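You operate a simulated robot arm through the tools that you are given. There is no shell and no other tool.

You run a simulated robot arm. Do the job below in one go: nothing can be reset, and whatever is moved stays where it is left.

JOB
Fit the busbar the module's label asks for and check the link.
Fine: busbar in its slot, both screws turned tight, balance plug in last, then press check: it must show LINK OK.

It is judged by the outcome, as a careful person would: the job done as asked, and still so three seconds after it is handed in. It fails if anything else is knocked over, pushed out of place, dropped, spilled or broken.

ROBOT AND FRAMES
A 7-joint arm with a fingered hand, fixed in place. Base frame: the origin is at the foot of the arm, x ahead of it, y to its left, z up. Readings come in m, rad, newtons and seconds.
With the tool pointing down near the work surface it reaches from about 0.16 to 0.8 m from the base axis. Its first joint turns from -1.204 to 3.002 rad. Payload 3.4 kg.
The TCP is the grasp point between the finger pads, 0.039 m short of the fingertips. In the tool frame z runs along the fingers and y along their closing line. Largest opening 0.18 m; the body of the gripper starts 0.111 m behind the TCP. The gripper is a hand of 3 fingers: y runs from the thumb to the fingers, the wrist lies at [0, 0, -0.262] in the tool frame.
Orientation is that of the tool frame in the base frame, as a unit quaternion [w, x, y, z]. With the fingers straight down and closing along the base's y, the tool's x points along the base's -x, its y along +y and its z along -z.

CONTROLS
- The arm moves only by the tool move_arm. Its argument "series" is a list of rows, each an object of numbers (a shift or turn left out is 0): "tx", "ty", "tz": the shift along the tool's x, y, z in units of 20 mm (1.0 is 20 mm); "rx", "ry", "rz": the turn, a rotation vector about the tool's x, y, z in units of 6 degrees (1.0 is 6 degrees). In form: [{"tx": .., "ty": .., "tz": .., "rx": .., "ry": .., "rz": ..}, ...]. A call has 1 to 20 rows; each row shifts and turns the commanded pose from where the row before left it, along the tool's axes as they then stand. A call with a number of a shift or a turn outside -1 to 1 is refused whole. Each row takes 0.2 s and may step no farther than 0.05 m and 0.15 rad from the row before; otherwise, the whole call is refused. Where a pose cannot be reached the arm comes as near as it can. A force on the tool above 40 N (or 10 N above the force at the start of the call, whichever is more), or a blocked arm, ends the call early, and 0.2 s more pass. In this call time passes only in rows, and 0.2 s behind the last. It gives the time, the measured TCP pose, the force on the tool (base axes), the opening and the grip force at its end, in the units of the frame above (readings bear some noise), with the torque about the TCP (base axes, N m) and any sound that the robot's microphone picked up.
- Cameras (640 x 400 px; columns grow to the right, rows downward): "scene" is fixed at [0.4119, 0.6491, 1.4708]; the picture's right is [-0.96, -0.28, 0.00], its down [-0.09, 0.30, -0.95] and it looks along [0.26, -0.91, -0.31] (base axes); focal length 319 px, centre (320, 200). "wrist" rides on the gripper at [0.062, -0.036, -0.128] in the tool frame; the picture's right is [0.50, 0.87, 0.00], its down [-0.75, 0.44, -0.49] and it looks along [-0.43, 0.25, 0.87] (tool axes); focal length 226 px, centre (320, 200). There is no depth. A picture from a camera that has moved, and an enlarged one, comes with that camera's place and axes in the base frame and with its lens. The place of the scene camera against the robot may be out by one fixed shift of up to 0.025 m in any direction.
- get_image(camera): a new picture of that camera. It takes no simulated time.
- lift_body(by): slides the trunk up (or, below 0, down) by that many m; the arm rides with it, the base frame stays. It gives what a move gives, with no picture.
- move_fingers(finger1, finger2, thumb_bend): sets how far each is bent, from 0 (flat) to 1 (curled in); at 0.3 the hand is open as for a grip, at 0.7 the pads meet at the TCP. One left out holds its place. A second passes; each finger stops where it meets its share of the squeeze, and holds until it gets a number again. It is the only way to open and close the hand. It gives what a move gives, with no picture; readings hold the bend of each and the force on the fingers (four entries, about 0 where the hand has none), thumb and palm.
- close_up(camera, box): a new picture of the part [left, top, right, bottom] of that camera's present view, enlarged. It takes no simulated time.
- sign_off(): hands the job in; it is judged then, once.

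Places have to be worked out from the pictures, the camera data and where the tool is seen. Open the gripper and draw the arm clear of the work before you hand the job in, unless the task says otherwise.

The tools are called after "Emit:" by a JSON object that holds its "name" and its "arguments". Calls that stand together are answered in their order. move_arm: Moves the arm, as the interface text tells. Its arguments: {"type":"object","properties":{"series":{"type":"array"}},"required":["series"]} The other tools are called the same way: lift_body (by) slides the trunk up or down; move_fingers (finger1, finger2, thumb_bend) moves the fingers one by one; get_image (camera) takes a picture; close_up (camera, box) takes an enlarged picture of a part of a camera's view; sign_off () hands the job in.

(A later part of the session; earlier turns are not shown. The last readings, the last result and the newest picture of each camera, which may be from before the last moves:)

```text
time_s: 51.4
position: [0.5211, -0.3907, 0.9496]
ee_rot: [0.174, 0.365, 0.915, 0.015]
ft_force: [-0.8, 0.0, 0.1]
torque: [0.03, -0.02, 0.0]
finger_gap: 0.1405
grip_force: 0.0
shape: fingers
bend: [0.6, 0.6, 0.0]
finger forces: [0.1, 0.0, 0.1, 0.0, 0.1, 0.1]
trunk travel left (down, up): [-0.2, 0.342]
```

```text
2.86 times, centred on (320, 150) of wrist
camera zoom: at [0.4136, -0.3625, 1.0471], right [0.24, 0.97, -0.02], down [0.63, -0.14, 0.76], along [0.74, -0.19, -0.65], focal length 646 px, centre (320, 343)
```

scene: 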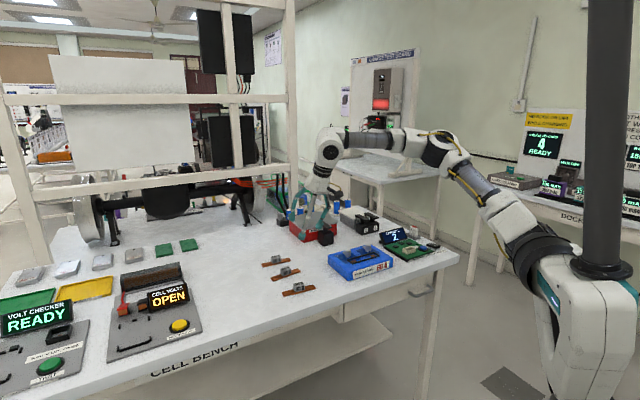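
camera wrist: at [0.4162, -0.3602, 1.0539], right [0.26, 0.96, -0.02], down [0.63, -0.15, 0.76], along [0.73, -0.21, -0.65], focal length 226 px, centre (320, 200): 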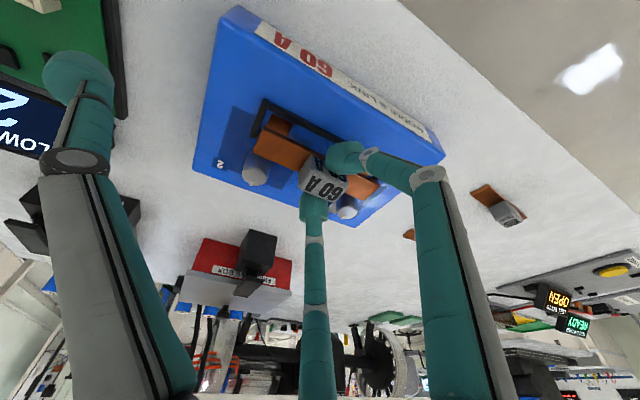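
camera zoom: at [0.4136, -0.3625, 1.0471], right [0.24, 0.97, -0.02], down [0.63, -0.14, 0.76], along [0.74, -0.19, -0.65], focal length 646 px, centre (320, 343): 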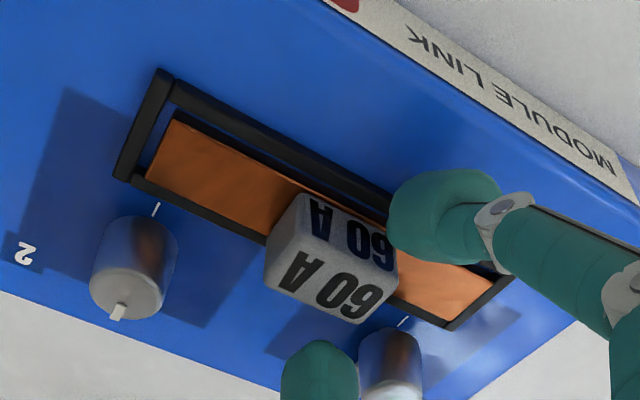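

The bar looks to be in the slot. I raise 8 cm clear to inspect the seating properly.

Emit:
{"name": "move_arm", "arguments": {"series": [{"tx": -0.306, "ty": 0.153, "tz": -0.94}, {"tx": -0.306, "ty": 0.153, "tz": -0.94}, {"tx": -0.306, "ty": 0.153, "tz": -0.94}, {"tx": -0.306, "ty": 0.153, "tz": -0.94}]}}

Emit:
{"name": "close_up", "arguments": {"camera": "scene", "box": [340, 235, 395, 275]}}

Emit:
{"name": "close_up", "arguments": {"camera": "wrist", "box": [230, 20, 410, 180]}}

Emit:
{"name": "get_image", "arguments": {"camera": "wrist"}}

```text
time_s: 52.4
position: [0.5211, -0.39, 1.0301]
ee_rot: [0.174, 0.364, 0.915, 0.013]
ft_force: [-0.4, 0.1, 0.6]
torque: [-0.02, 0.0, 0.01]
finger_gap: 0.1408
grip_force: 0.0
shape: fingers
bend: [0.6, 0.6, 0.0]
finger forces: [0.0, 0.0, 0.1, 0.0, 0.1, 0.0]
trunk travel left (down, up): [-0.2, 0.342]
```

```text
10.00 times, centred on (368, 255) of scene
camera zoom: at [0.4119, 0.6491, 1.4708], right [-0.96, -0.28, 0.0], down [-0.09, 0.3, -0.95], along [0.26, -0.91, -0.31], focal length 3191 px, centre (-155, -350)
```

zoom: 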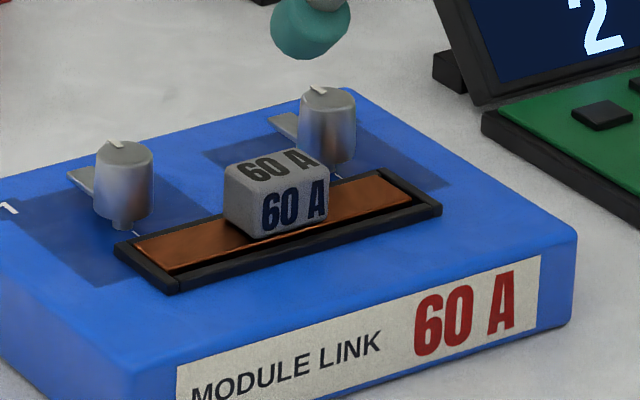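

```text
2.50 times, centred on (320, 100) of wrist
camera zoom: at [0.4137, -0.3631, 1.1262], right [0.24, 0.97, -0.02], down [0.63, -0.14, 0.76], along [0.74, -0.19, -0.65], focal length 565 px, centre (320, 450)
```

zoom: 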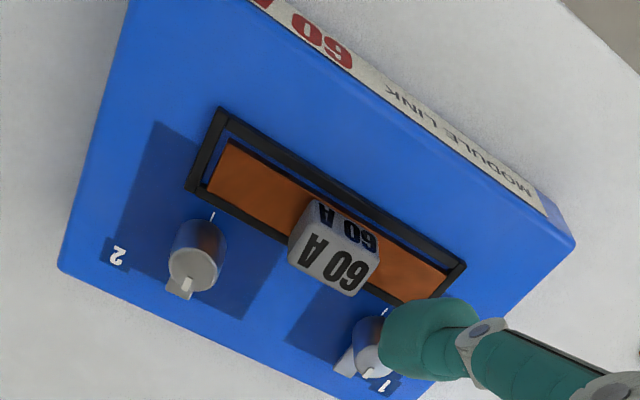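

```text
taken
camera wrist: at [0.4137, -0.3631, 1.1262], right [0.24, 0.97, -0.02], down [0.63, -0.14, 0.76], along [0.74, -0.19, -0.65], focal length 226 px, centre (320, 200)
```

wrist: 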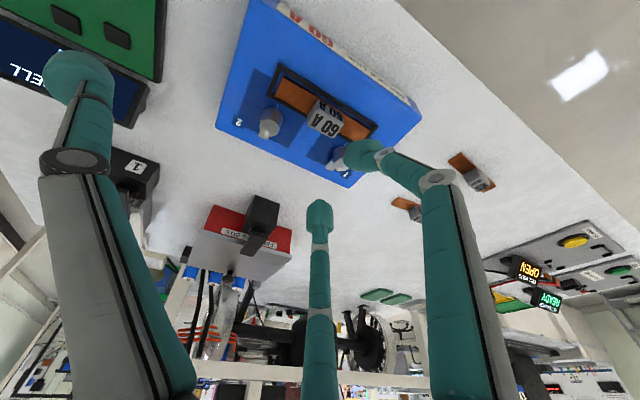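

The bar lies flat inside its frame. Next are the two screws: heads about 21 mm across with a clamp tab pointing away from the slot and a white index line. I bring the hand to vertical with a heading of 75°, so the tab would fall between thumb and finger 2, and look closely.

Emit:
{"name": "move_fingers", "arguments": {"finger1": 0.45, "finger2": 0.45, "thumb_bend": 0.45}}

Emit:
{"name": "move_arm", "arguments": {"series": [{"tx": -0.306, "ty": 0.153, "tz": -0.94}, {"rx": 0.4977, "ry": 0.9937}, {"rx": 0.4977, "ry": 0.9937}, {"rx": 0.4977, "ry": 0.9937}, {"rz": -0.95}, {"rz": -0.95}, {"rz": -0.95}, {"rz": -0.95}, {"rz": -0.95}]}}

Emit:
{"name": "get_image", "arguments": {"camera": "wrist"}}

```text
time_s: 53.4
position: [0.5223, -0.3901, 1.0301]
ee_rot: [0.173, 0.365, 0.914, 0.014]
ft_force: [0.4, 0.1, -0.2]
torque: [0.01, 0.0, -0.02]
finger_gap: 0.0928
grip_force: 0.1
shape: fingers
bend: [0.45, 0.45, 0.45]
finger forces: [0.0, 0.0, 0.0, 0.1, 0.0, 0.0]
trunk travel left (down, up): [-0.2, 0.342]
```

```text
time_s: 55.4
position: [0.5211, -0.3901, 1.0494]
ee_rot: [0.0, 0.129, 0.992, -0.002]
ft_force: [-0.1, -0.6, -0.1]
torque: [0.01, -0.04, 0.02]
finger_gap: 0.0924
grip_force: 0.0
shape: fingers
bend: [0.45, 0.45, 0.45]
finger forces: [0.0, 0.0, 0.1, 0.0, 0.1, 0.0]
trunk travel left (down, up): [-0.2, 0.342]
```

```text
taken
camera wrist: at [0.4516, -0.4093, 1.1782], right [-0.26, 0.97, 0.0], down [0.84, 0.23, 0.49], along [0.48, 0.13, -0.87], focal length 226 px, centre (320, 200)
```

wrist: 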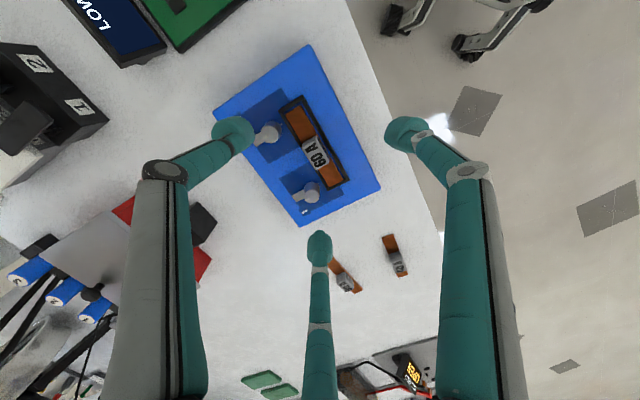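

Emit:
{"name": "close_up", "arguments": {"camera": "wrist", "box": [225, 60, 375, 220]}}

Emit:
{"name": "close_up", "arguments": {"camera": "wrist", "box": [270, 155, 340, 225]}}

Emit:
{"name": "close_up", "arguments": {"camera": "scene", "box": [340, 238, 380, 264]}}

```text
2.50 times, centred on (300, 140) of wrist
camera zoom: at [0.4516, -0.4093, 1.1782], right [-0.26, 0.97, 0.0], down [0.84, 0.23, 0.49], along [0.48, 0.13, -0.87], focal length 565 px, centre (370, 350)
```

zoom: 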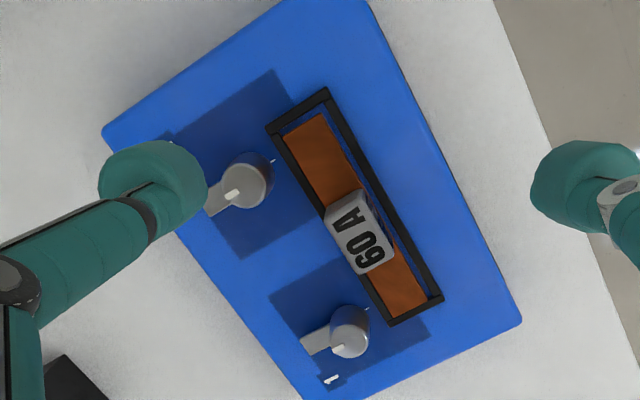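

```text
5.71 times, centred on (305, 190) of wrist
camera zoom: at [0.4516, -0.4093, 1.1782], right [-0.26, 0.97, 0.0], down [0.84, 0.23, 0.49], along [0.48, 0.13, -0.87], focal length 1292 px, centre (406, 257)
```

zoom: 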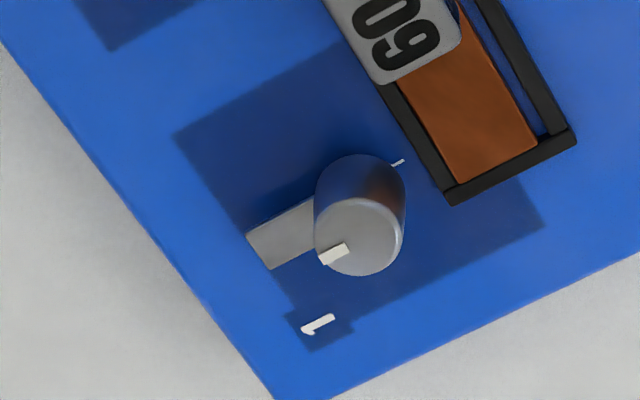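

```text
15.38 times, centred on (360, 251) of scene
camera zoom: at [0.4119, 0.6491, 1.4708], right [-0.96, -0.28, 0.0], down [-0.09, 0.3, -0.95], along [0.26, -0.91, -0.31], focal length 4909 px, centre (-295, -585)
```

zoom: 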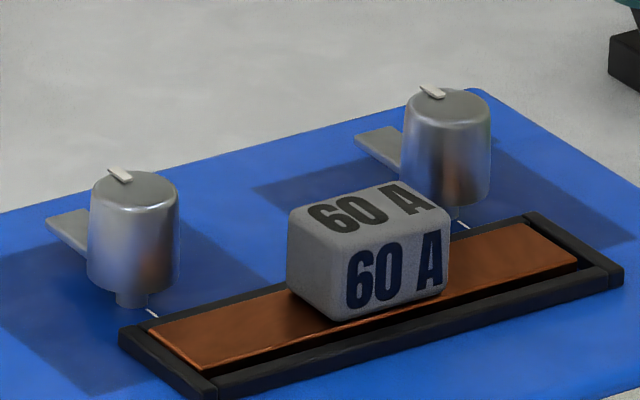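

Screw 1's axis is at about (0.5893, −0.383), head top z ≈ 0.921, tab at the head's base. The index tick must evidently turn round to the white mark by the slot. I move over screw 1 with the fingers half closed.

Emit:
{"name": "move_fingers", "arguments": {"finger1": 0.54, "finger2": 0.54, "thumb_bend": 0.54}}

Emit:
{"name": "move_arm", "arguments": {"series": [{"tx": -0.644, "ty": 0.246, "tz": 0.8}, {"tx": -0.644, "ty": 0.246, "tz": 0.8}, {"tx": -0.644, "ty": 0.246, "tz": 0.8}, {"tx": -0.644, "ty": 0.246, "tz": 0.8}, {"tx": -0.644, "ty": 0.246, "tz": 0.8}]}}

Emit:
{"name": "close_up", "arguments": {"camera": "wrist", "box": [230, 90, 410, 270]}}

Emit:
{"name": "close_up", "arguments": {"camera": "scene", "box": [320, 220, 400, 275]}}

```text
time_s: 56.4
position: [0.5213, -0.3902, 1.0496]
ee_rot: [0.001, 0.131, 0.991, -0.001]
ft_force: [-0.1, -0.8, -0.2]
torque: [0.01, 0.01, 0.01]
finger_gap: 0.0574
grip_force: 0.0
shape: fingers
bend: [0.54, 0.54, 0.54]
finger forces: [0.1, 0.0, 0.0, 0.0, 0.0, 0.0]
trunk travel left (down, up): [-0.2, 0.342]
```

```text
time_s: 57.6
position: [0.5913, -0.385, 0.9672]
ee_rot: [0.0, 0.131, 0.991, -0.001]
ft_force: [0.2, -0.3, 0.4]
torque: [0.0, 0.02, -0.02]
finger_gap: 0.0578
grip_force: 0.1
shape: fingers
bend: [0.54, 0.54, 0.54]
finger forces: [0.0, 0.0, 0.1, 0.1, 0.0, 0.0]
trunk travel left (down, up): [-0.2, 0.342]
```

```text
2.22 times, centred on (320, 180) of wrist
camera zoom: at [0.522, -0.4024, 1.0969], right [-0.26, 0.97, 0.0], down [0.84, 0.23, 0.49], along [0.48, 0.13, -0.87], focal length 502 px, centre (320, 244)
```

zoom: 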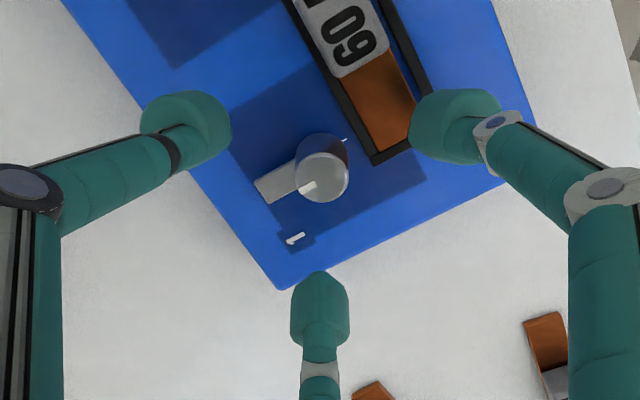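

```text
7.27 times, centred on (360, 248) of scene
camera zoom: at [0.4119, 0.6491, 1.4708], right [-0.96, -0.28, 0.0], down [-0.09, 0.3, -0.95], along [0.26, -0.91, -0.31], focal length 2321 px, centre (29, -146)
```

zoom: 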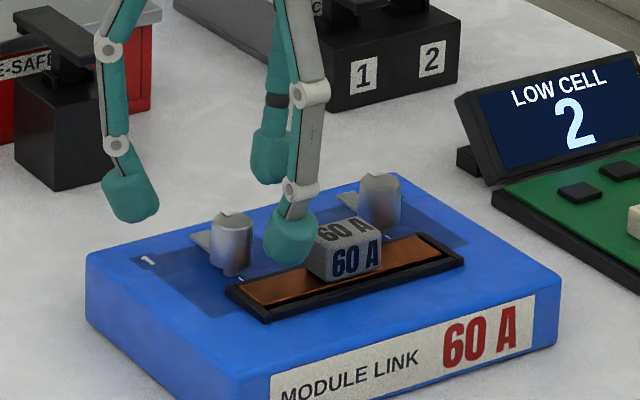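

Screw 1's head is centred within 2 mm. I correct and descend so the tips straddle the head, keeping ~5 mm above the slot rim.

Emit:
{"name": "move_arm", "arguments": {"series": [{"tx": 0.032, "ty": 0.012, "tz": 0.433}, {"tx": 0.032, "ty": 0.012, "tz": 0.433}, {"tx": 0.032, "ty": 0.012, "tz": 0.433}]}}

Emit:
{"name": "close_up", "arguments": {"camera": "wrist", "box": [230, 90, 410, 270]}}

Emit:
{"name": "close_up", "arguments": {"camera": "scene", "box": [325, 230, 385, 270]}}

```text
time_s: 58.4
position: [0.5884, -0.3833, 0.9417]
ee_rot: [0.0, 0.13, 0.991, -0.001]
ft_force: [0.7, -0.4, 0.0]
torque: [0.01, 0.01, 0.03]
finger_gap: 0.0578
grip_force: 0.0
shape: fingers
bend: [0.54, 0.54, 0.54]
finger forces: [0.1, 0.0, 0.1, 0.0, 0.1, 0.0]
trunk travel left (down, up): [-0.2, 0.342]
```

```text
2.22 times, centred on (320, 180) of wrist
camera zoom: at [0.5192, -0.4018, 1.0715], right [-0.26, 0.97, 0.0], down [0.84, 0.23, 0.49], along [0.48, 0.13, -0.87], focal length 502 px, centre (320, 244)
```

zoom: 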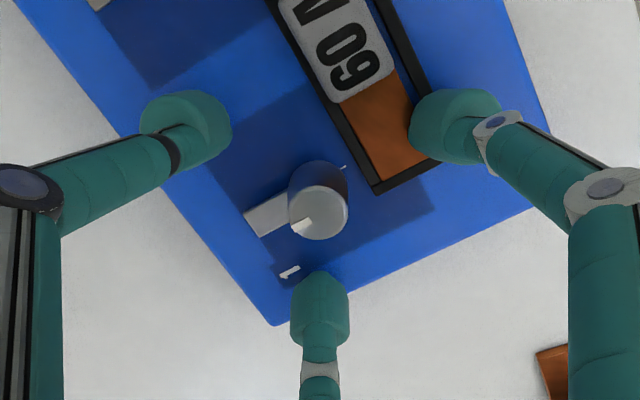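

```text
10.00 times, centred on (355, 250) of scene
camera zoom: at [0.4119, 0.6491, 1.4708], right [-0.96, -0.28, 0.0], down [-0.09, 0.3, -0.95], along [0.26, -0.91, -0.31], focal length 3191 px, centre (-30, -300)
```

zoom: 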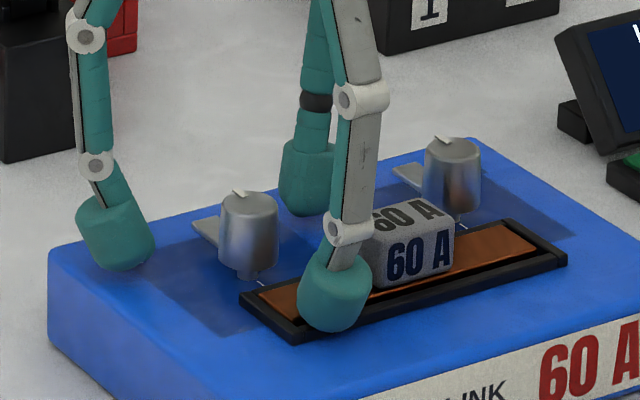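

The head is centred between the three tips. I close all three on it.

Emit:
{"name": "move_fingers", "arguments": {"finger1": 0.7, "finger2": 0.7, "thumb_bend": 0.7}}

Emit:
{"name": "close_up", "arguments": {"camera": "wrist", "box": [260, 120, 380, 240]}}

Emit:
{"name": "close_up", "arguments": {"camera": "scene", "box": [325, 230, 385, 270]}}

```text
time_s: 59.4
position: [0.5862, -0.3828, 0.9426]
ee_rot: [0.0, 0.13, 0.992, -0.001]
ft_force: [-9.1, 6.8, -3.7]
torque: [0.36, 0.42, -0.06]
finger_gap: 0.0332
grip_force: 10.9
shape: fingers
bend: [0.55, 0.65, 0.66]
finger forces: [12.6, 3.9, 0.0, 0.1, 5.4, 0.1]
trunk travel left (down, up): [-0.2, 0.342]
```

```text
3.33 times, centred on (320, 180) of wrist
camera zoom: at [0.5181, -0.4011, 1.072], right [-0.26, 0.97, 0.0], down [0.84, 0.23, 0.49], along [0.48, 0.13, -0.87], focal length 754 px, centre (320, 267)
```

zoom: 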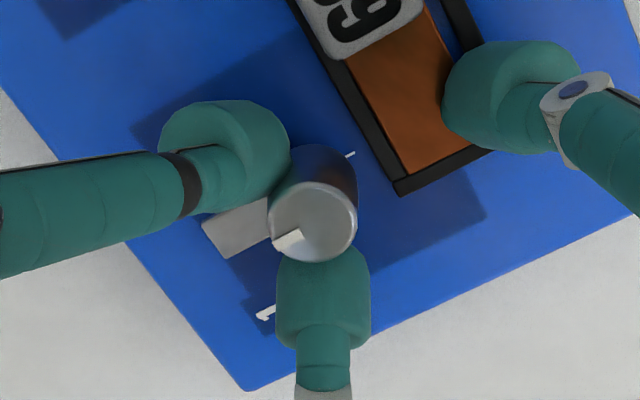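

```text
10.00 times, centred on (355, 250) of scene
camera zoom: at [0.4119, 0.6491, 1.4708], right [-0.96, -0.28, 0.0], down [-0.09, 0.3, -0.95], along [0.26, -0.91, -0.31], focal length 3191 px, centre (-30, -300)
```

zoom: 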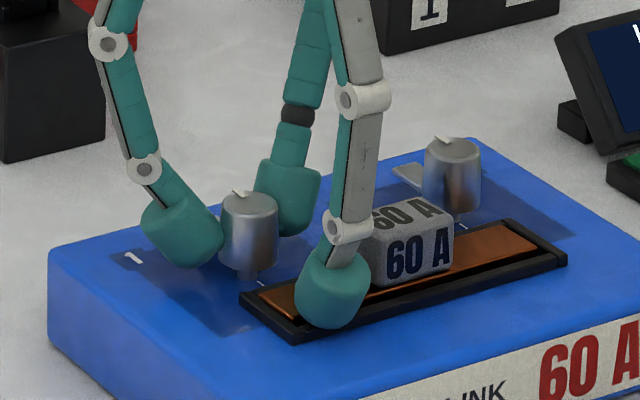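

Finger 1 stopped early with 12.6 N, so it is catching on something near the slot. I zoom in on it before doing anything else.

Emit:
{"name": "close_up", "arguments": {"camera": "scene", "box": [340, 243, 372, 267]}}

Emit:
{"name": "close_up", "arguments": {"camera": "wrist", "box": [320, 100, 400, 180]}}

```text
16.00 times, centred on (356, 255) of scene
camera zoom: at [0.4119, 0.6491, 1.4708], right [-0.96, -0.28, 0.0], down [-0.09, 0.3, -0.95], along [0.26, -0.91, -0.31], focal length 5106 px, centre (-256, -680)
```

zoom: 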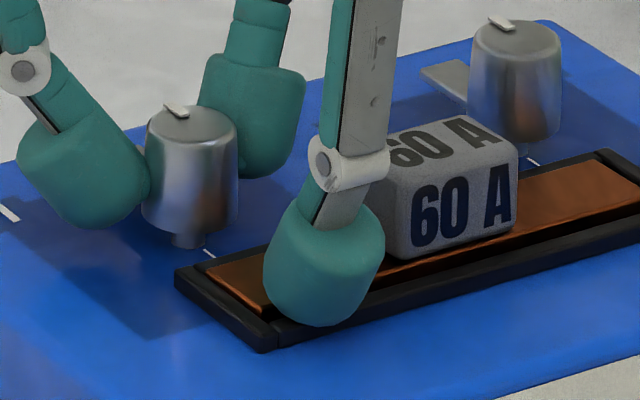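

```text
5.00 times, centred on (360, 140) of wrist
camera zoom: at [0.5181, -0.4011, 1.072], right [-0.26, 0.97, 0.0], down [0.84, 0.23, 0.49], along [0.48, 0.13, -0.87], focal length 1130 px, centre (120, 500)
```

zoom: 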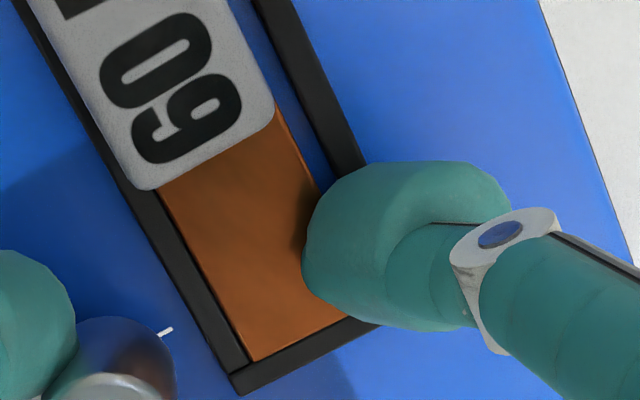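

The fingertip, longer when less bent, is catching the near rim. I release thumb and finger 2, lift, pre-close tighter (0.6, still clear of the head) and come down again slightly higher.

Emit:
{"name": "move_fingers", "arguments": {"finger1": 0.54, "finger2": 0.6, "thumb_bend": 0.6}}

Emit:
{"name": "move_arm", "arguments": {"series": [{"tz": -0.5}, {"tz": -0.5}, {"tz": -0.5}]}}

Emit:
{"name": "move_fingers", "arguments": {"finger1": 0.6, "finger2": 0.6, "thumb_bend": 0.6}}

Emit:
{"name": "close_up", "arguments": {"camera": "wrist", "box": [240, 90, 400, 250]}}

Emit:
{"name": "close_up", "arguments": {"camera": "scene", "box": [335, 233, 385, 267]}}

```text
time_s: 60.4
position: [0.5879, -0.3829, 0.9419]
ee_rot: [0.001, 0.13, 0.992, -0.001]
ft_force: [-0.2, -0.1, -0.5]
torque: [0.02, -0.02, -0.01]
finger_gap: 0.0452
grip_force: 0.0
shape: fingers
bend: [0.54, 0.6, 0.6]
finger forces: [0.0, 0.0, 0.1, 0.0, 0.0, 0.1]
trunk travel left (down, up): [-0.2, 0.342]
```

```text
time_s: 61.2
position: [0.589, -0.3817, 0.9747]
ee_rot: [0.001, 0.13, 0.991, -0.001]
ft_force: [0.3, -0.5, 0.9]
torque: [0.01, -0.01, -0.03]
finger_gap: 0.0451
grip_force: 0.0
shape: fingers
bend: [0.54, 0.6, 0.6]
finger forces: [0.1, 0.0, 0.0, 0.0, 0.0, 0.0]
trunk travel left (down, up): [-0.2, 0.342]
```

```text
time_s: 62.2
position: [0.5893, -0.3833, 0.9737]
ee_rot: [0.001, 0.131, 0.991, -0.001]
ft_force: [-0.5, 0.2, -1.1]
torque: [0.01, -0.06, 0.04]
finger_gap: 0.0335
grip_force: 0.1
shape: fingers
bend: [0.6, 0.6, 0.6]
finger forces: [0.0, 0.0, 0.0, 0.0, 0.1, 0.1]
trunk travel left (down, up): [-0.2, 0.342]
```

```text
2.50 times, centred on (320, 170) of wrist
camera zoom: at [0.5201, -0.4014, 1.1031], right [-0.26, 0.97, 0.0], down [0.84, 0.23, 0.49], along [0.48, 0.13, -0.87], focal length 565 px, centre (320, 275)
```

zoom: 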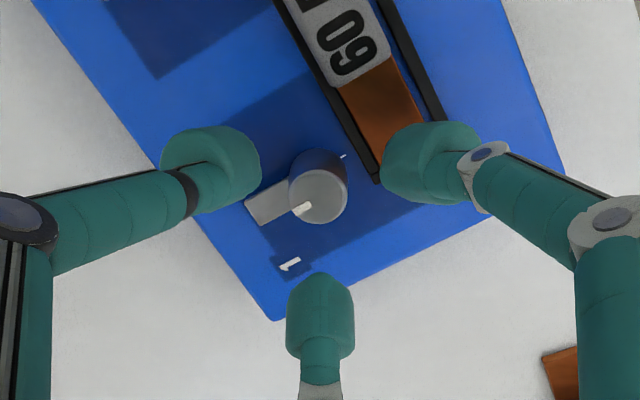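

```text
11.76 times, centred on (360, 250) of scene
camera zoom: at [0.4119, 0.6491, 1.4708], right [-0.96, -0.28, 0.0], down [-0.09, 0.3, -0.95], along [0.26, -0.91, -0.31], focal length 3754 px, centre (-151, -388)
```

zoom: 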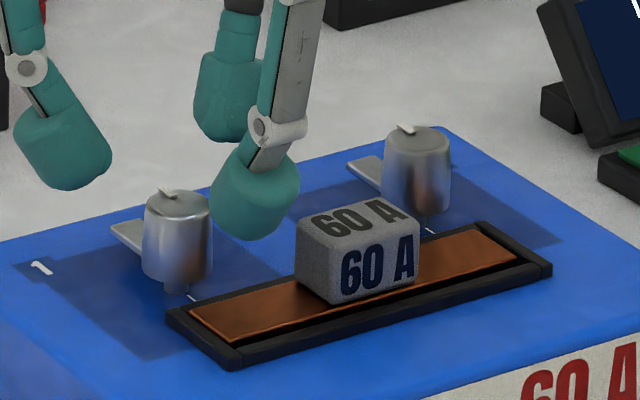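

The bar is undisturbed in its slot. I descend to TCP z ≈ 0.946 with the tighter pre-shape.

Emit:
{"name": "move_arm", "arguments": {"series": [{"tz": 0.485}, {"tz": 0.485}, {"tz": 0.485}]}}

Emit:
{"name": "move_fingers", "arguments": {"finger1": 0.7, "finger2": 0.7, "thumb_bend": 0.7}}

Emit:
{"name": "close_up", "arguments": {"camera": "wrist", "box": [260, 120, 380, 240]}}

Emit:
{"name": "close_up", "arguments": {"camera": "scene", "box": [335, 233, 385, 267]}}

```text
time_s: 63.0
position: [0.5868, -0.3835, 0.943]
ee_rot: [0.001, 0.13, 0.991, -0.001]
ft_force: [0.2, -0.3, 0.2]
torque: [-0.03, 0.03, 0.01]
finger_gap: 0.0334
grip_force: 0.1
shape: fingers
bend: [0.6, 0.6, 0.6]
finger forces: [0.0, 0.0, 0.0, 0.0, 0.0, 0.0]
trunk travel left (down, up): [-0.2, 0.342]
```

```text
time_s: 64.0
position: [0.5874, -0.3828, 0.9439]
ee_rot: [0.0, 0.131, 0.991, -0.001]
ft_force: [0.2, -1.4, -1.4]
torque: [-0.03, -0.02, 0.02]
finger_gap: 0.0081
grip_force: 6.2
shape: fingers
bend: [0.67, 0.65, 0.67]
finger forces: [2.8, 4.6, 0.0, 0.0, 4.7, 0.1]
trunk travel left (down, up): [-0.2, 0.342]
```

```text
3.33 times, centred on (320, 180) of wrist
camera zoom: at [0.5181, -0.4021, 1.0728], right [-0.26, 0.97, 0.0], down [0.84, 0.23, 0.49], along [0.48, 0.13, -0.87], focal length 754 px, centre (320, 267)
```

zoom: 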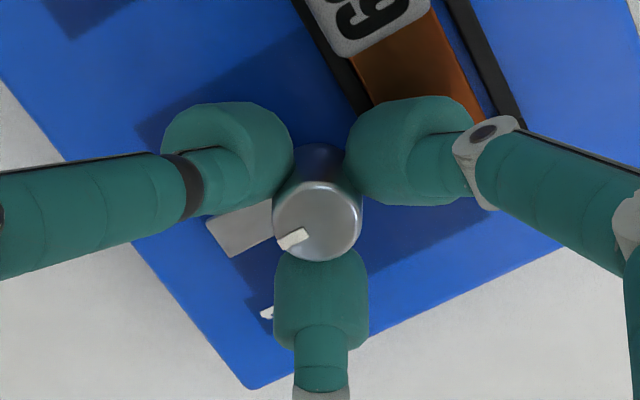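

```text
11.76 times, centred on (360, 250) of scene
camera zoom: at [0.4119, 0.6491, 1.4708], right [-0.96, -0.28, 0.0], down [-0.09, 0.3, -0.95], along [0.26, -0.91, -0.31], focal length 3754 px, centre (-151, -388)
```

zoom: 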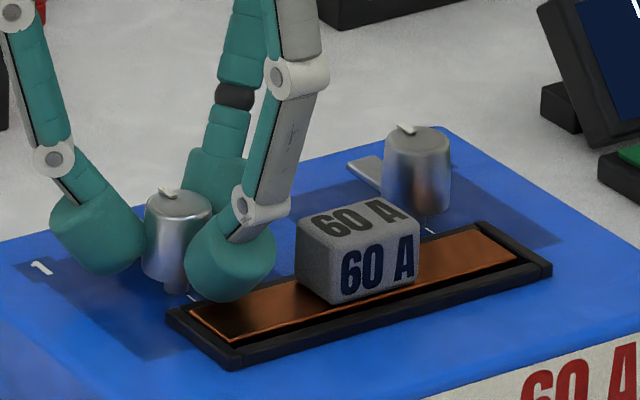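

All three fingers grip the head evenly. I turn clockwise (seen from above) by 30° and watch the torque and the index tick.

Emit:
{"name": "move_arm", "arguments": {"series": [{"rz": 0.8}, {"rz": 0.8}, {"rz": 0.8}, {"rz": 0.8}, {"rz": 0.8}, {"rz": 0.8}]}}

Emit:
{"name": "close_up", "arguments": {"camera": "wrist", "box": [260, 120, 380, 240]}}

Emit:
{"name": "close_up", "arguments": {"camera": "scene", "box": [335, 233, 385, 267]}}

```text
time_s: 65.4
position: [0.5875, -0.3834, 0.944]
ee_rot: [0.0, 0.374, 0.927, -0.001]
ft_force: [0.6, -0.6, -2.3]
torque: [0.0, -0.02, -0.01]
finger_gap: 0.0079
grip_force: 5.9
shape: fingers
bend: [0.67, 0.65, 0.67]
finger forces: [3.5, 4.6, 0.0, 0.0, 3.9, 0.0]
trunk travel left (down, up): [-0.2, 0.342]
```

```text
3.33 times, centred on (320, 180) of wrist
camera zoom: at [0.5179, -0.3655, 1.0729], right [0.24, 0.97, 0.0], down [0.84, -0.21, 0.49], along [0.48, -0.12, -0.87], focal length 754 px, centre (320, 267)
```

zoom: 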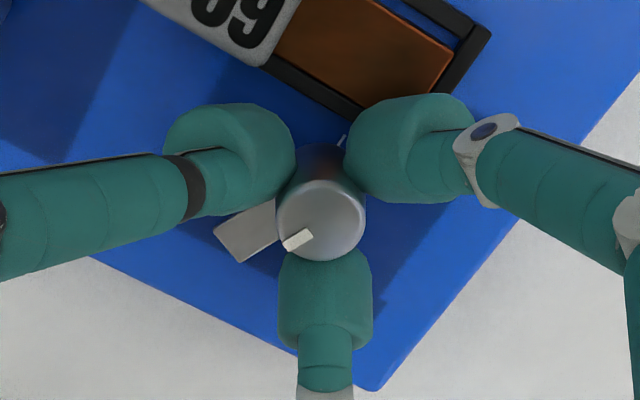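

```text
11.76 times, centred on (360, 250) of scene
camera zoom: at [0.4119, 0.6491, 1.4708], right [-0.96, -0.28, 0.0], down [-0.09, 0.3, -0.95], along [0.26, -0.91, -0.31], focal length 3754 px, centre (-151, -388)
```

zoom: 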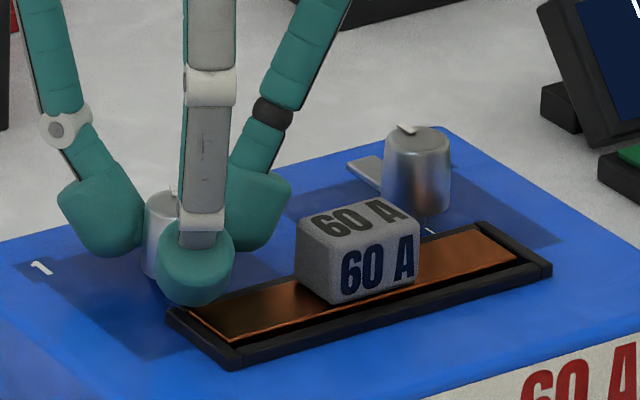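

The screw turns with the hand at low torque. I continue clockwise another 30°, watching the thumb's clearance over the tag.

Emit:
{"name": "move_arm", "arguments": {"series": [{"rz": 1}, {"rz": 1}, {"rz": 1}, {"rz": 1}, {"rz": 1}]}}

Emit:
{"name": "close_up", "arguments": {"camera": "wrist", "box": [260, 120, 380, 240]}}

Emit:
{"name": "close_up", "arguments": {"camera": "scene", "box": [335, 233, 385, 267]}}

```text
time_s: 66.6
position: [0.5877, -0.3832, 0.9439]
ee_rot: [0.001, 0.601, 0.799, -0.001]
ft_force: [2.2, -0.2, -2.5]
torque: [0.0, -0.06, 0.05]
finger_gap: 0.0082
grip_force: 5.6
shape: fingers
bend: [0.67, 0.65, 0.67]
finger forces: [3.8, 4.7, 0.0, 0.1, 3.5, 0.0]
trunk travel left (down, up): [-0.2, 0.342]
```

```text
3.33 times, centred on (320, 180) of wrist
camera zoom: at [0.5359, -0.332, 1.0726], right [0.69, 0.72, 0.0], down [0.63, -0.6, 0.49], along [0.36, -0.34, -0.87], focal length 754 px, centre (320, 267)
```

zoom: 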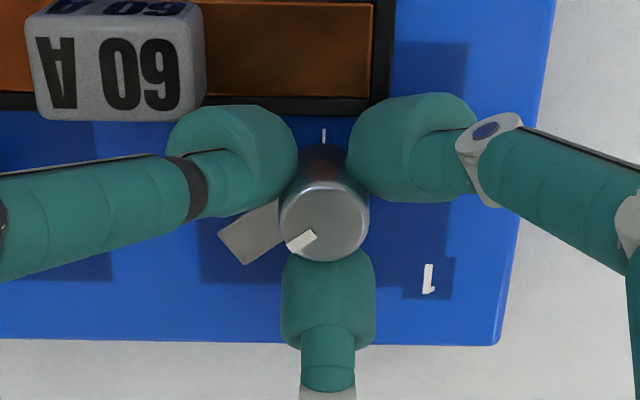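

```text
11.76 times, centred on (360, 250) of scene
camera zoom: at [0.4119, 0.6491, 1.4708], right [-0.96, -0.28, 0.0], down [-0.09, 0.3, -0.95], along [0.26, -0.91, -0.31], focal length 3754 px, centre (-151, -388)
```

zoom: 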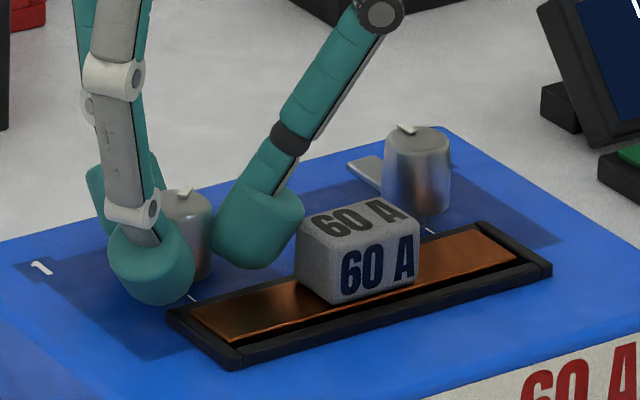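

The screw has turned about 50°, and the thumb is now right beside the bar's tag, so I stop this stroke. I open fingers 1 and 2 only (the thumb would push the tag), lift straight off, then swing back to heading 95° for the next stroke.

Emit:
{"name": "move_fingers", "arguments": {"finger1": 0.6, "finger2": 0.6}}

Emit:
{"name": "move_arm", "arguments": {"series": [{"tz": -0.3}, {"tz": -0.5}, {"tz": -0.5}, {"tz": -0.5}]}}

Emit:
{"name": "move_fingers", "arguments": {"thumb_bend": 0.6}}

Emit:
{"name": "move_arm", "arguments": {"series": [{"rz": -0.94}, {"rz": -0.94}, {"rz": -0.94}, {"rz": -0.94}, {"rz": -0.94}, {"rz": -0.94}, {"rz": -0.94}, {"rz": -0.94}, {"rz": -0.94}, {"rz": -0.94}, {"rz": -0.94}, {"rz": -0.94}, {"rz": -0.94}, {"rz": -0.94}]}}

Emit:
{"name": "close_up", "arguments": {"camera": "wrist", "box": [240, 90, 400, 250]}}

Emit:
{"name": "close_up", "arguments": {"camera": "scene", "box": [335, 233, 385, 267]}}

```text
time_s: 67.6
position: [0.5866, -0.3822, 0.9439]
ee_rot: [0.0, 0.6, 0.8, 0.0]
ft_force: [-3.9, -0.9, -1.5]
torque: [-0.02, 0.17, -0.01]
finger_gap: 0.0201
grip_force: 1.4
shape: fingers
bend: [0.6, 0.6, 0.68]
finger forces: [0.1, 0.0, 0.0, 0.0, 3.8, 0.1]
trunk travel left (down, up): [-0.2, 0.342]
```

```text
time_s: 68.6
position: [0.5866, -0.3817, 0.9794]
ee_rot: [0.001, 0.6, 0.8, -0.001]
ft_force: [-0.3, 0.2, 0.0]
torque: [-0.01, -0.01, 0.01]
finger_gap: 0.0169
grip_force: 0.1
shape: fingers
bend: [0.6, 0.6, 0.7]
finger forces: [0.0, 0.1, 0.1, 0.1, 0.0, 0.0]
trunk travel left (down, up): [-0.2, 0.342]
```

```text
time_s: 69.6
position: [0.588, -0.3826, 0.9789]
ee_rot: [0.001, 0.6, 0.8, -0.001]
ft_force: [0.4, -0.4, 0.6]
torque: [0.0, -0.01, -0.03]
finger_gap: 0.0327
grip_force: 0.0
shape: fingers
bend: [0.6, 0.6, 0.6]
finger forces: [0.0, 0.0, 0.0, 0.0, 0.0, 0.0]
trunk travel left (down, up): [-0.2, 0.342]
```

```text
time_s: 72.6
position: [0.589, -0.3822, 0.9793]
ee_rot: [0.0, -0.046, 0.999, -0.001]
ft_force: [0.4, -0.7, -0.7]
torque: [0.0, 0.0, 0.0]
finger_gap: 0.033
grip_force: 0.2
shape: fingers
bend: [0.6, 0.6, 0.6]
finger forces: [0.1, 0.0, 0.0, 0.0, 0.1, 0.0]
trunk travel left (down, up): [-0.2, 0.342]
```

```text
2.50 times, centred on (320, 170) of wrist
camera zoom: at [0.5299, -0.4242, 1.1092], right [-0.58, 0.82, 0.0], down [0.71, 0.5, 0.49], along [0.4, 0.28, -0.87], focal length 565 px, centre (320, 275)
```

zoom: 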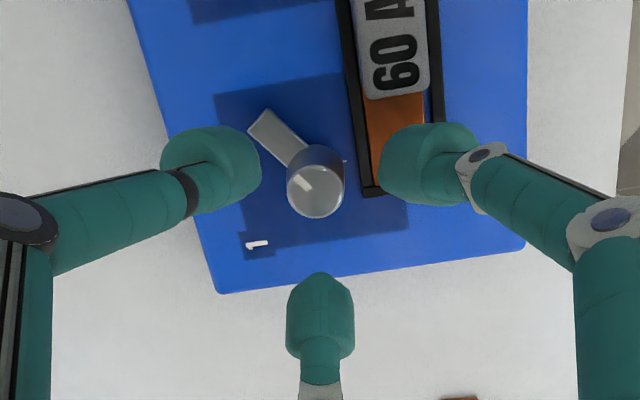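

```text
11.76 times, centred on (360, 250) of scene
camera zoom: at [0.4119, 0.6491, 1.4708], right [-0.96, -0.28, 0.0], down [-0.09, 0.3, -0.95], along [0.26, -0.91, -0.31], focal length 3754 px, centre (-151, -388)
```

zoom: 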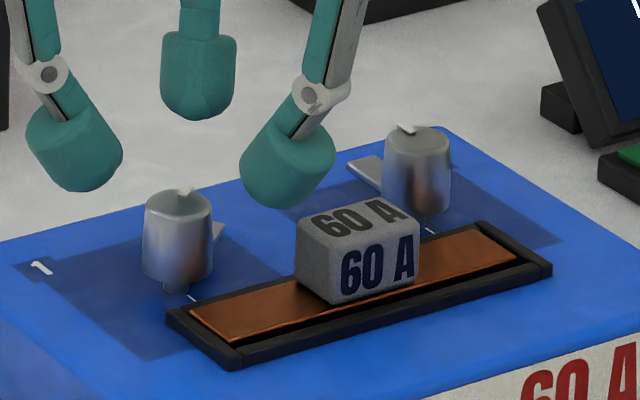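

The screw has turned ~50° so far. Finger 1 at this heading would come close to the tag, so I go to heading 85°, centre on the screw and descend for the second stroke.

Emit:
{"name": "move_arm", "arguments": {"series": [{"rz": 0.86}, {"rz": 0.86}, {"tx": -0.045, "ty": -0.055, "tz": 0.44}, {"tz": 0.44}, {"tz": 0.44}, {"tz": 0.44}]}}

Emit:
{"name": "close_up", "arguments": {"camera": "wrist", "box": [260, 120, 380, 240]}}

Emit:
{"name": "close_up", "arguments": {"camera": "scene", "box": [335, 233, 385, 267]}}

```text
time_s: 74.0
position: [0.5889, -0.3828, 0.9435]
ee_rot: [0.001, 0.045, 0.999, 0.0]
ft_force: [0.1, 0.7, 0.5]
torque: [-0.01, 0.0, -0.03]
finger_gap: 0.033
grip_force: 0.2
shape: fingers
bend: [0.6, 0.6, 0.6]
finger forces: [0.0, 0.0, 0.0, 0.0, 0.4, 0.0]
trunk travel left (down, up): [-0.2, 0.342]
```

```text
3.33 times, centred on (320, 180) of wrist
camera zoom: at [0.5238, -0.4138, 1.0734], right [-0.42, 0.91, 0.0], down [0.79, 0.37, 0.49], along [0.45, 0.2, -0.87], focal length 754 px, centre (320, 267)
```

zoom: 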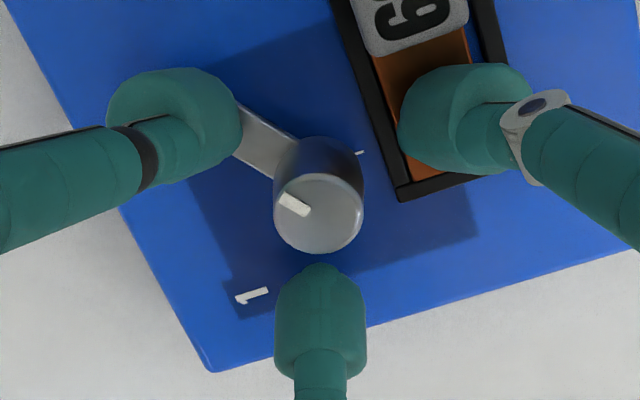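

```text
11.76 times, centred on (360, 250) of scene
camera zoom: at [0.4119, 0.6491, 1.4708], right [-0.96, -0.28, 0.0], down [-0.09, 0.3, -0.95], along [0.26, -0.91, -0.31], focal length 3754 px, centre (-151, -388)
```

zoom: 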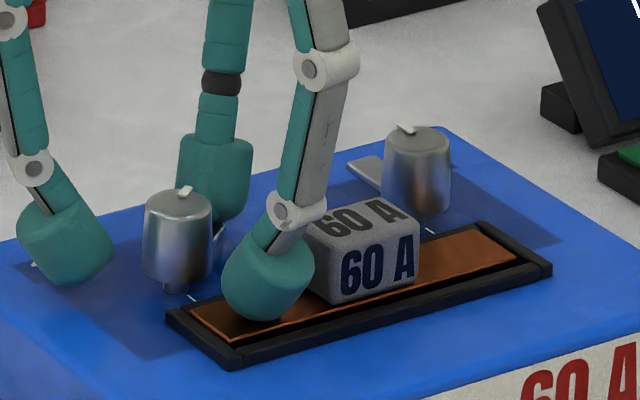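

The thumb is right at the tab's tip. I raise 2.5 mm so it passes over the tab, then close on the head.

Emit:
{"name": "move_arm", "arguments": {"series": [{"tz": -0.125}]}}

Emit:
{"name": "move_fingers", "arguments": {"finger1": 0.7, "finger2": 0.7, "thumb_bend": 0.7}}

Emit:
{"name": "close_up", "arguments": {"camera": "wrist", "box": [260, 120, 380, 240]}}

Emit:
{"name": "close_up", "arguments": {"camera": "scene", "box": [335, 233, 385, 267]}}

```text
time_s: 74.4
position: [0.5888, -0.3829, 0.9464]
ee_rot: [0.0, 0.046, 0.999, -0.001]
ft_force: [0.0, -0.4, -0.1]
torque: [-0.03, 0.02, -0.02]
finger_gap: 0.033
grip_force: 0.2
shape: fingers
bend: [0.6, 0.6, 0.6]
finger forces: [0.1, 0.0, 0.0, 0.0, 0.1, 0.0]
trunk travel left (down, up): [-0.2, 0.342]
```

```text
time_s: 75.4
position: [0.5897, -0.3842, 0.9463]
ee_rot: [0.0, 0.044, 0.999, 0.0]
ft_force: [0.7, -1.0, -2.1]
torque: [-0.03, 0.0, 0.02]
finger_gap: 0.0096
grip_force: 6.0
shape: fingers
bend: [0.66, 0.66, 0.67]
finger forces: [3.3, 4.0, 0.0, 0.0, 4.9, 0.0]
trunk travel left (down, up): [-0.2, 0.342]
```

```text
3.33 times, centred on (320, 180) of wrist
camera zoom: at [0.5241, -0.4143, 1.0754], right [-0.42, 0.91, 0.0], down [0.79, 0.37, 0.49], along [0.45, 0.2, -0.87], focal length 754 px, centre (320, 267)
```

zoom: 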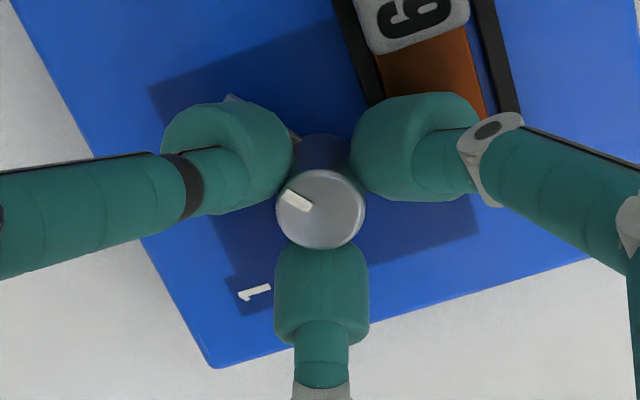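

```text
11.76 times, centred on (360, 250) of scene
camera zoom: at [0.4119, 0.6491, 1.4708], right [-0.96, -0.28, 0.0], down [-0.09, 0.3, -0.95], along [0.26, -0.91, -0.31], focal length 3754 px, centre (-151, -388)
```

zoom: 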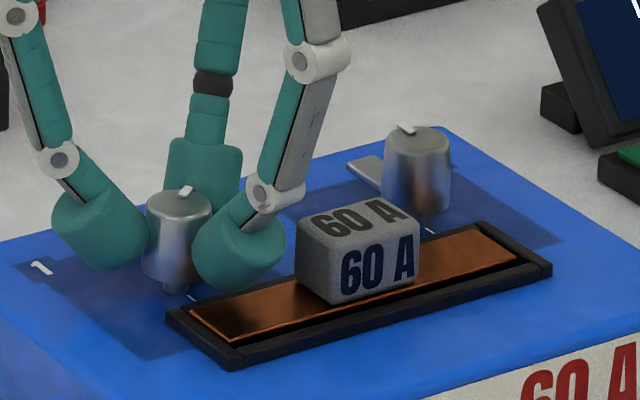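

Firm three-finger grip again with the thumb riding above the tab. Second stroke: 68° clockwise.

Emit:
{"name": "move_arm", "arguments": {"series": [{"rz": 0.95}, {"rz": 0.95}, {"rz": 0.95}, {"rz": 0.95}, {"rz": 0.95}, {"rz": 0.95}, {"rz": 0.95}, {"rz": 0.95}, {"rz": 0.95}, {"rz": 0.95}, {"rz": 0.95}, {"rz": 0.95}]}}

Emit:
{"name": "close_up", "arguments": {"camera": "wrist", "box": [260, 120, 380, 240]}}

Emit:
{"name": "close_up", "arguments": {"camera": "scene", "box": [335, 233, 385, 267]}}

```text
time_s: 78.0
position: [0.5894, -0.3835, 0.9468]
ee_rot: [0.0, 0.6, 0.8, -0.001]
ft_force: [0.7, 2.2, -6.5]
torque: [0.12, 0.0, 0.02]
finger_gap: 0.0098
grip_force: 5.7
shape: fingers
bend: [0.66, 0.66, 0.67]
finger forces: [4.0, 3.2, 0.0, 0.1, 3.7, 0.0]
trunk travel left (down, up): [-0.2, 0.342]
```

```text
3.33 times, centred on (320, 180) of wrist
camera zoom: at [0.5371, -0.3341, 1.0765], right [0.69, 0.72, 0.0], down [0.63, -0.6, 0.49], along [0.36, -0.34, -0.87], focal length 754 px, centre (320, 267)
```

zoom: 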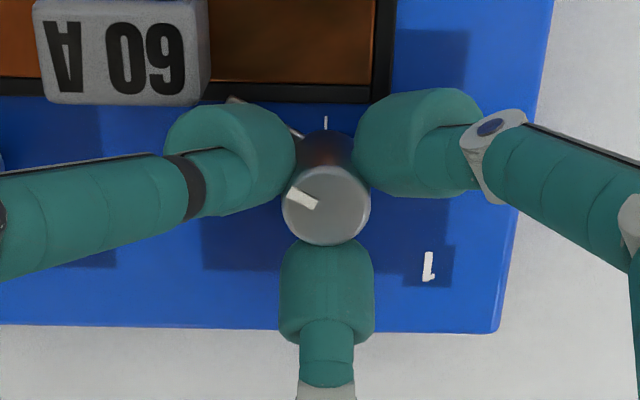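

```text
11.76 times, centred on (360, 250) of scene
camera zoom: at [0.4119, 0.6491, 1.4708], right [-0.96, -0.28, 0.0], down [-0.09, 0.3, -0.95], along [0.26, -0.91, -0.31], focal length 3754 px, centre (-151, -388)
```

zoom: 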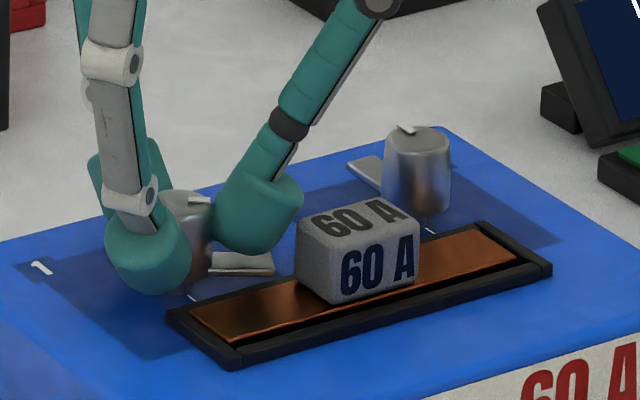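

Second stroke turned it to roughly 115–120° total; the pull of −6 N suggests it is screwing down. I release, lift, and swing back to heading 75° for the third stroke.

Emit:
{"name": "move_fingers", "arguments": {"finger1": 0.6, "finger2": 0.6}}

Emit:
{"name": "move_arm", "arguments": {"series": [{"tz": -0.3}, {"tz": -0.5}, {"tz": -0.5}, {"tz": -0.4}]}}

Emit:
{"name": "move_fingers", "arguments": {"thumb_bend": 0.6}}

Emit:
{"name": "move_arm", "arguments": {"series": [{"rz": -0.985}, {"rz": -0.985}, {"rz": -0.985}, {"rz": -0.985}, {"rz": -0.985}, {"rz": -0.985}, {"rz": -0.985}, {"rz": -0.985}, {"rz": -0.985}, {"rz": -0.985}]}}

Emit:
{"name": "close_up", "arguments": {"camera": "wrist", "box": [240, 90, 400, 250]}}

Emit:
{"name": "close_up", "arguments": {"camera": "scene", "box": [335, 233, 385, 267]}}

```text
time_s: 79.0
position: [0.5884, -0.384, 0.949]
ee_rot: [0.002, 0.599, 0.801, -0.001]
ft_force: [-3.2, -1.3, 0.9]
torque: [-0.06, 0.17, 0.02]
finger_gap: 0.0206
grip_force: 2.0
shape: fingers
bend: [0.6, 0.6, 0.67]
finger forces: [0.0, 0.1, 0.0, 0.0, 4.6, 0.0]
trunk travel left (down, up): [-0.2, 0.342]
```

```text
time_s: 80.0
position: [0.5877, -0.3838, 0.983]
ee_rot: [0.001, 0.599, 0.801, -0.001]
ft_force: [0.3, 0.8, -0.4]
torque: [0.02, 0.01, 0.02]
finger_gap: 0.0167
grip_force: 0.0
shape: fingers
bend: [0.6, 0.6, 0.7]
finger forces: [0.1, 0.0, 0.1, 0.1, 0.0, 0.0]
trunk travel left (down, up): [-0.2, 0.342]
```

```text
time_s: 81.0
position: [0.5876, -0.3839, 0.9821]
ee_rot: [0.002, 0.599, 0.801, -0.001]
ft_force: [-0.9, 0.5, -0.2]
torque: [-0.02, -0.02, -0.04]
finger_gap: 0.0332
grip_force: 0.0
shape: fingers
bend: [0.6, 0.6, 0.6]
finger forces: [0.0, 0.0, 0.1, 0.0, 0.0, 0.0]
trunk travel left (down, up): [-0.2, 0.342]
```

```text
time_s: 83.2
position: [0.5889, -0.3839, 0.9813]
ee_rot: [0.001, 0.125, 0.992, -0.001]
ft_force: [-0.3, -0.3, -0.5]
torque: [0.02, 0.02, 0.02]
finger_gap: 0.0331
grip_force: 0.0
shape: fingers
bend: [0.6, 0.6, 0.6]
finger forces: [0.0, 0.1, 0.0, 0.1, 0.1, 0.1]
trunk travel left (down, up): [-0.2, 0.342]
```

```text
2.50 times, centred on (320, 170) of wrist
camera zoom: at [0.5197, -0.4029, 1.1105], right [-0.27, 0.96, 0.0], down [0.84, 0.24, 0.49], along [0.47, 0.13, -0.87], focal length 565 px, centre (320, 275)
```

zoom: 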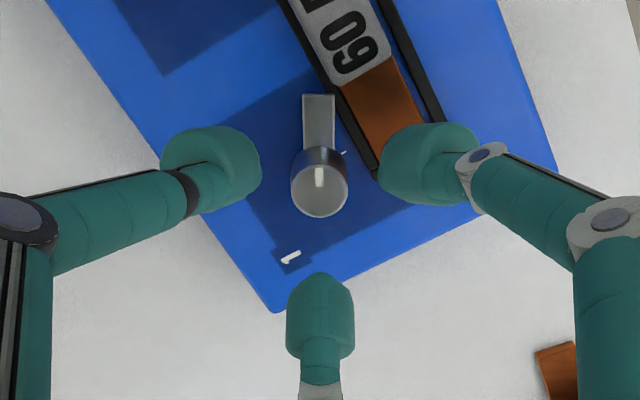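

```text
11.76 times, centred on (360, 250) of scene
camera zoom: at [0.4119, 0.6491, 1.4708], right [-0.96, -0.28, 0.0], down [-0.09, 0.3, -0.95], along [0.26, -0.91, -0.31], focal length 3754 px, centre (-151, -388)
```

zoom: 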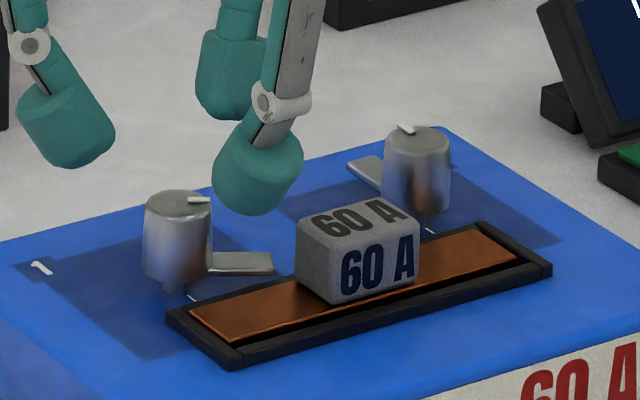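

The tab now points to ~196°, i.e. 119° turned, 61° to go to the white mark. I descend and grip for the third stroke.

Emit:
{"name": "move_arm", "arguments": {"series": [{"tx": -0.035, "tz": 0.45}, {"tz": 0.45}, {"tz": 0.45}, {"tz": 0.45}]}}

Emit:
{"name": "move_fingers", "arguments": {"finger1": 0.7, "finger2": 0.7, "thumb_bend": 0.7}}

Emit:
{"name": "close_up", "arguments": {"camera": "wrist", "box": [260, 120, 380, 240]}}

```text
time_s: 84.2
position: [0.5899, -0.3832, 0.9441]
ee_rot: [0.001, 0.127, 0.992, -0.001]
ft_force: [0.3, 0.3, 0.3]
torque: [0.01, 0.02, 0.04]
finger_gap: 0.033
grip_force: 0.1
shape: fingers
bend: [0.6, 0.6, 0.6]
finger forces: [0.0, 0.1, 0.0, 0.1, 0.0, 0.0]
trunk travel left (down, up): [-0.2, 0.342]
```

```text
time_s: 85.2
position: [0.5892, -0.384, 0.9442]
ee_rot: [0.001, 0.126, 0.992, -0.001]
ft_force: [-0.7, -1.7, -1.2]
torque: [-0.05, 0.02, -0.02]
finger_gap: 0.0098
grip_force: 6.1
shape: fingers
bend: [0.66, 0.66, 0.67]
finger forces: [3.3, 3.8, 0.0, 0.1, 5.2, 0.0]
trunk travel left (down, up): [-0.2, 0.342]
```

```text
3.33 times, centred on (320, 180) of wrist
camera zoom: at [0.52, -0.4027, 1.0733], right [-0.27, 0.96, 0.0], down [0.84, 0.23, 0.49], along [0.47, 0.13, -0.87], focal length 754 px, centre (320, 267)
```

zoom: 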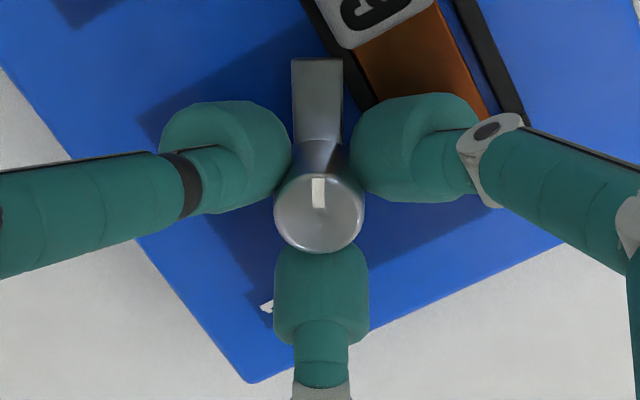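

Good grip with the tab between finger 1 and the thumb. Third stroke, 58° clockwise, watching for the stop.

Emit:
{"name": "move_arm", "arguments": {"series": [{"rz": 0.95}, {"rz": 0.95}, {"rz": 0.95}, {"rz": 0.95}, {"rz": 0.95}, {"rz": 0.95}, {"rz": 0.95}, {"rz": 0.95}, {"rz": 0.95}, {"rz": 0.95}]}}

Emit:
{"name": "close_up", "arguments": {"camera": "wrist", "box": [260, 120, 380, 240]}}

Emit:
{"name": "close_up", "arguments": {"camera": "scene", "box": [335, 233, 385, 267]}}

```text
time_s: 87.4
position: [0.5907, -0.3848, 0.9451]
ee_rot: [0.001, 0.585, 0.811, -0.001]
ft_force: [-2.4, 1.8, -3.9]
torque: [0.1, 0.06, -0.03]
finger_gap: 0.01
grip_force: 6.2
shape: fingers
bend: [0.66, 0.66, 0.67]
finger forces: [4.4, 3.1, 0.1, 0.0, 4.8, 0.1]
trunk travel left (down, up): [-0.2, 0.342]
```

```text
3.33 times, centred on (320, 180) of wrist
camera zoom: at [0.5362, -0.3359, 1.0737], right [0.66, 0.75, 0.0], down [0.65, -0.58, 0.49], along [0.37, -0.33, -0.87], focal length 754 px, centre (320, 267)
```

zoom: 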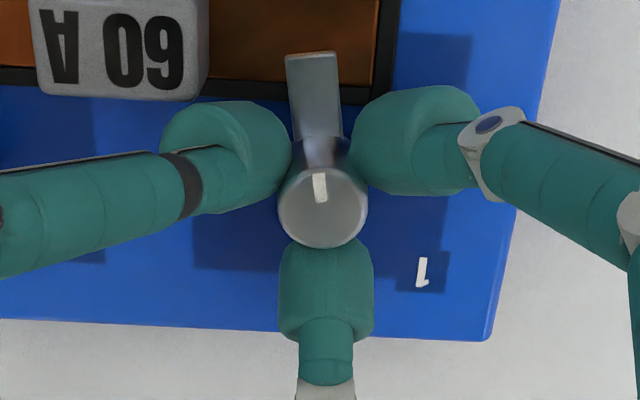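

```text
11.76 times, centred on (360, 250) of scene
camera zoom: at [0.4119, 0.6491, 1.4708], right [-0.96, -0.28, 0.0], down [-0.09, 0.3, -0.95], along [0.26, -0.91, -0.31], focal length 3754 px, centre (-151, -388)
```

zoom: 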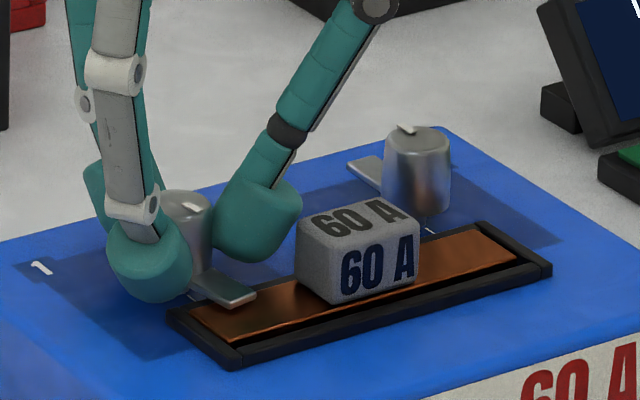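

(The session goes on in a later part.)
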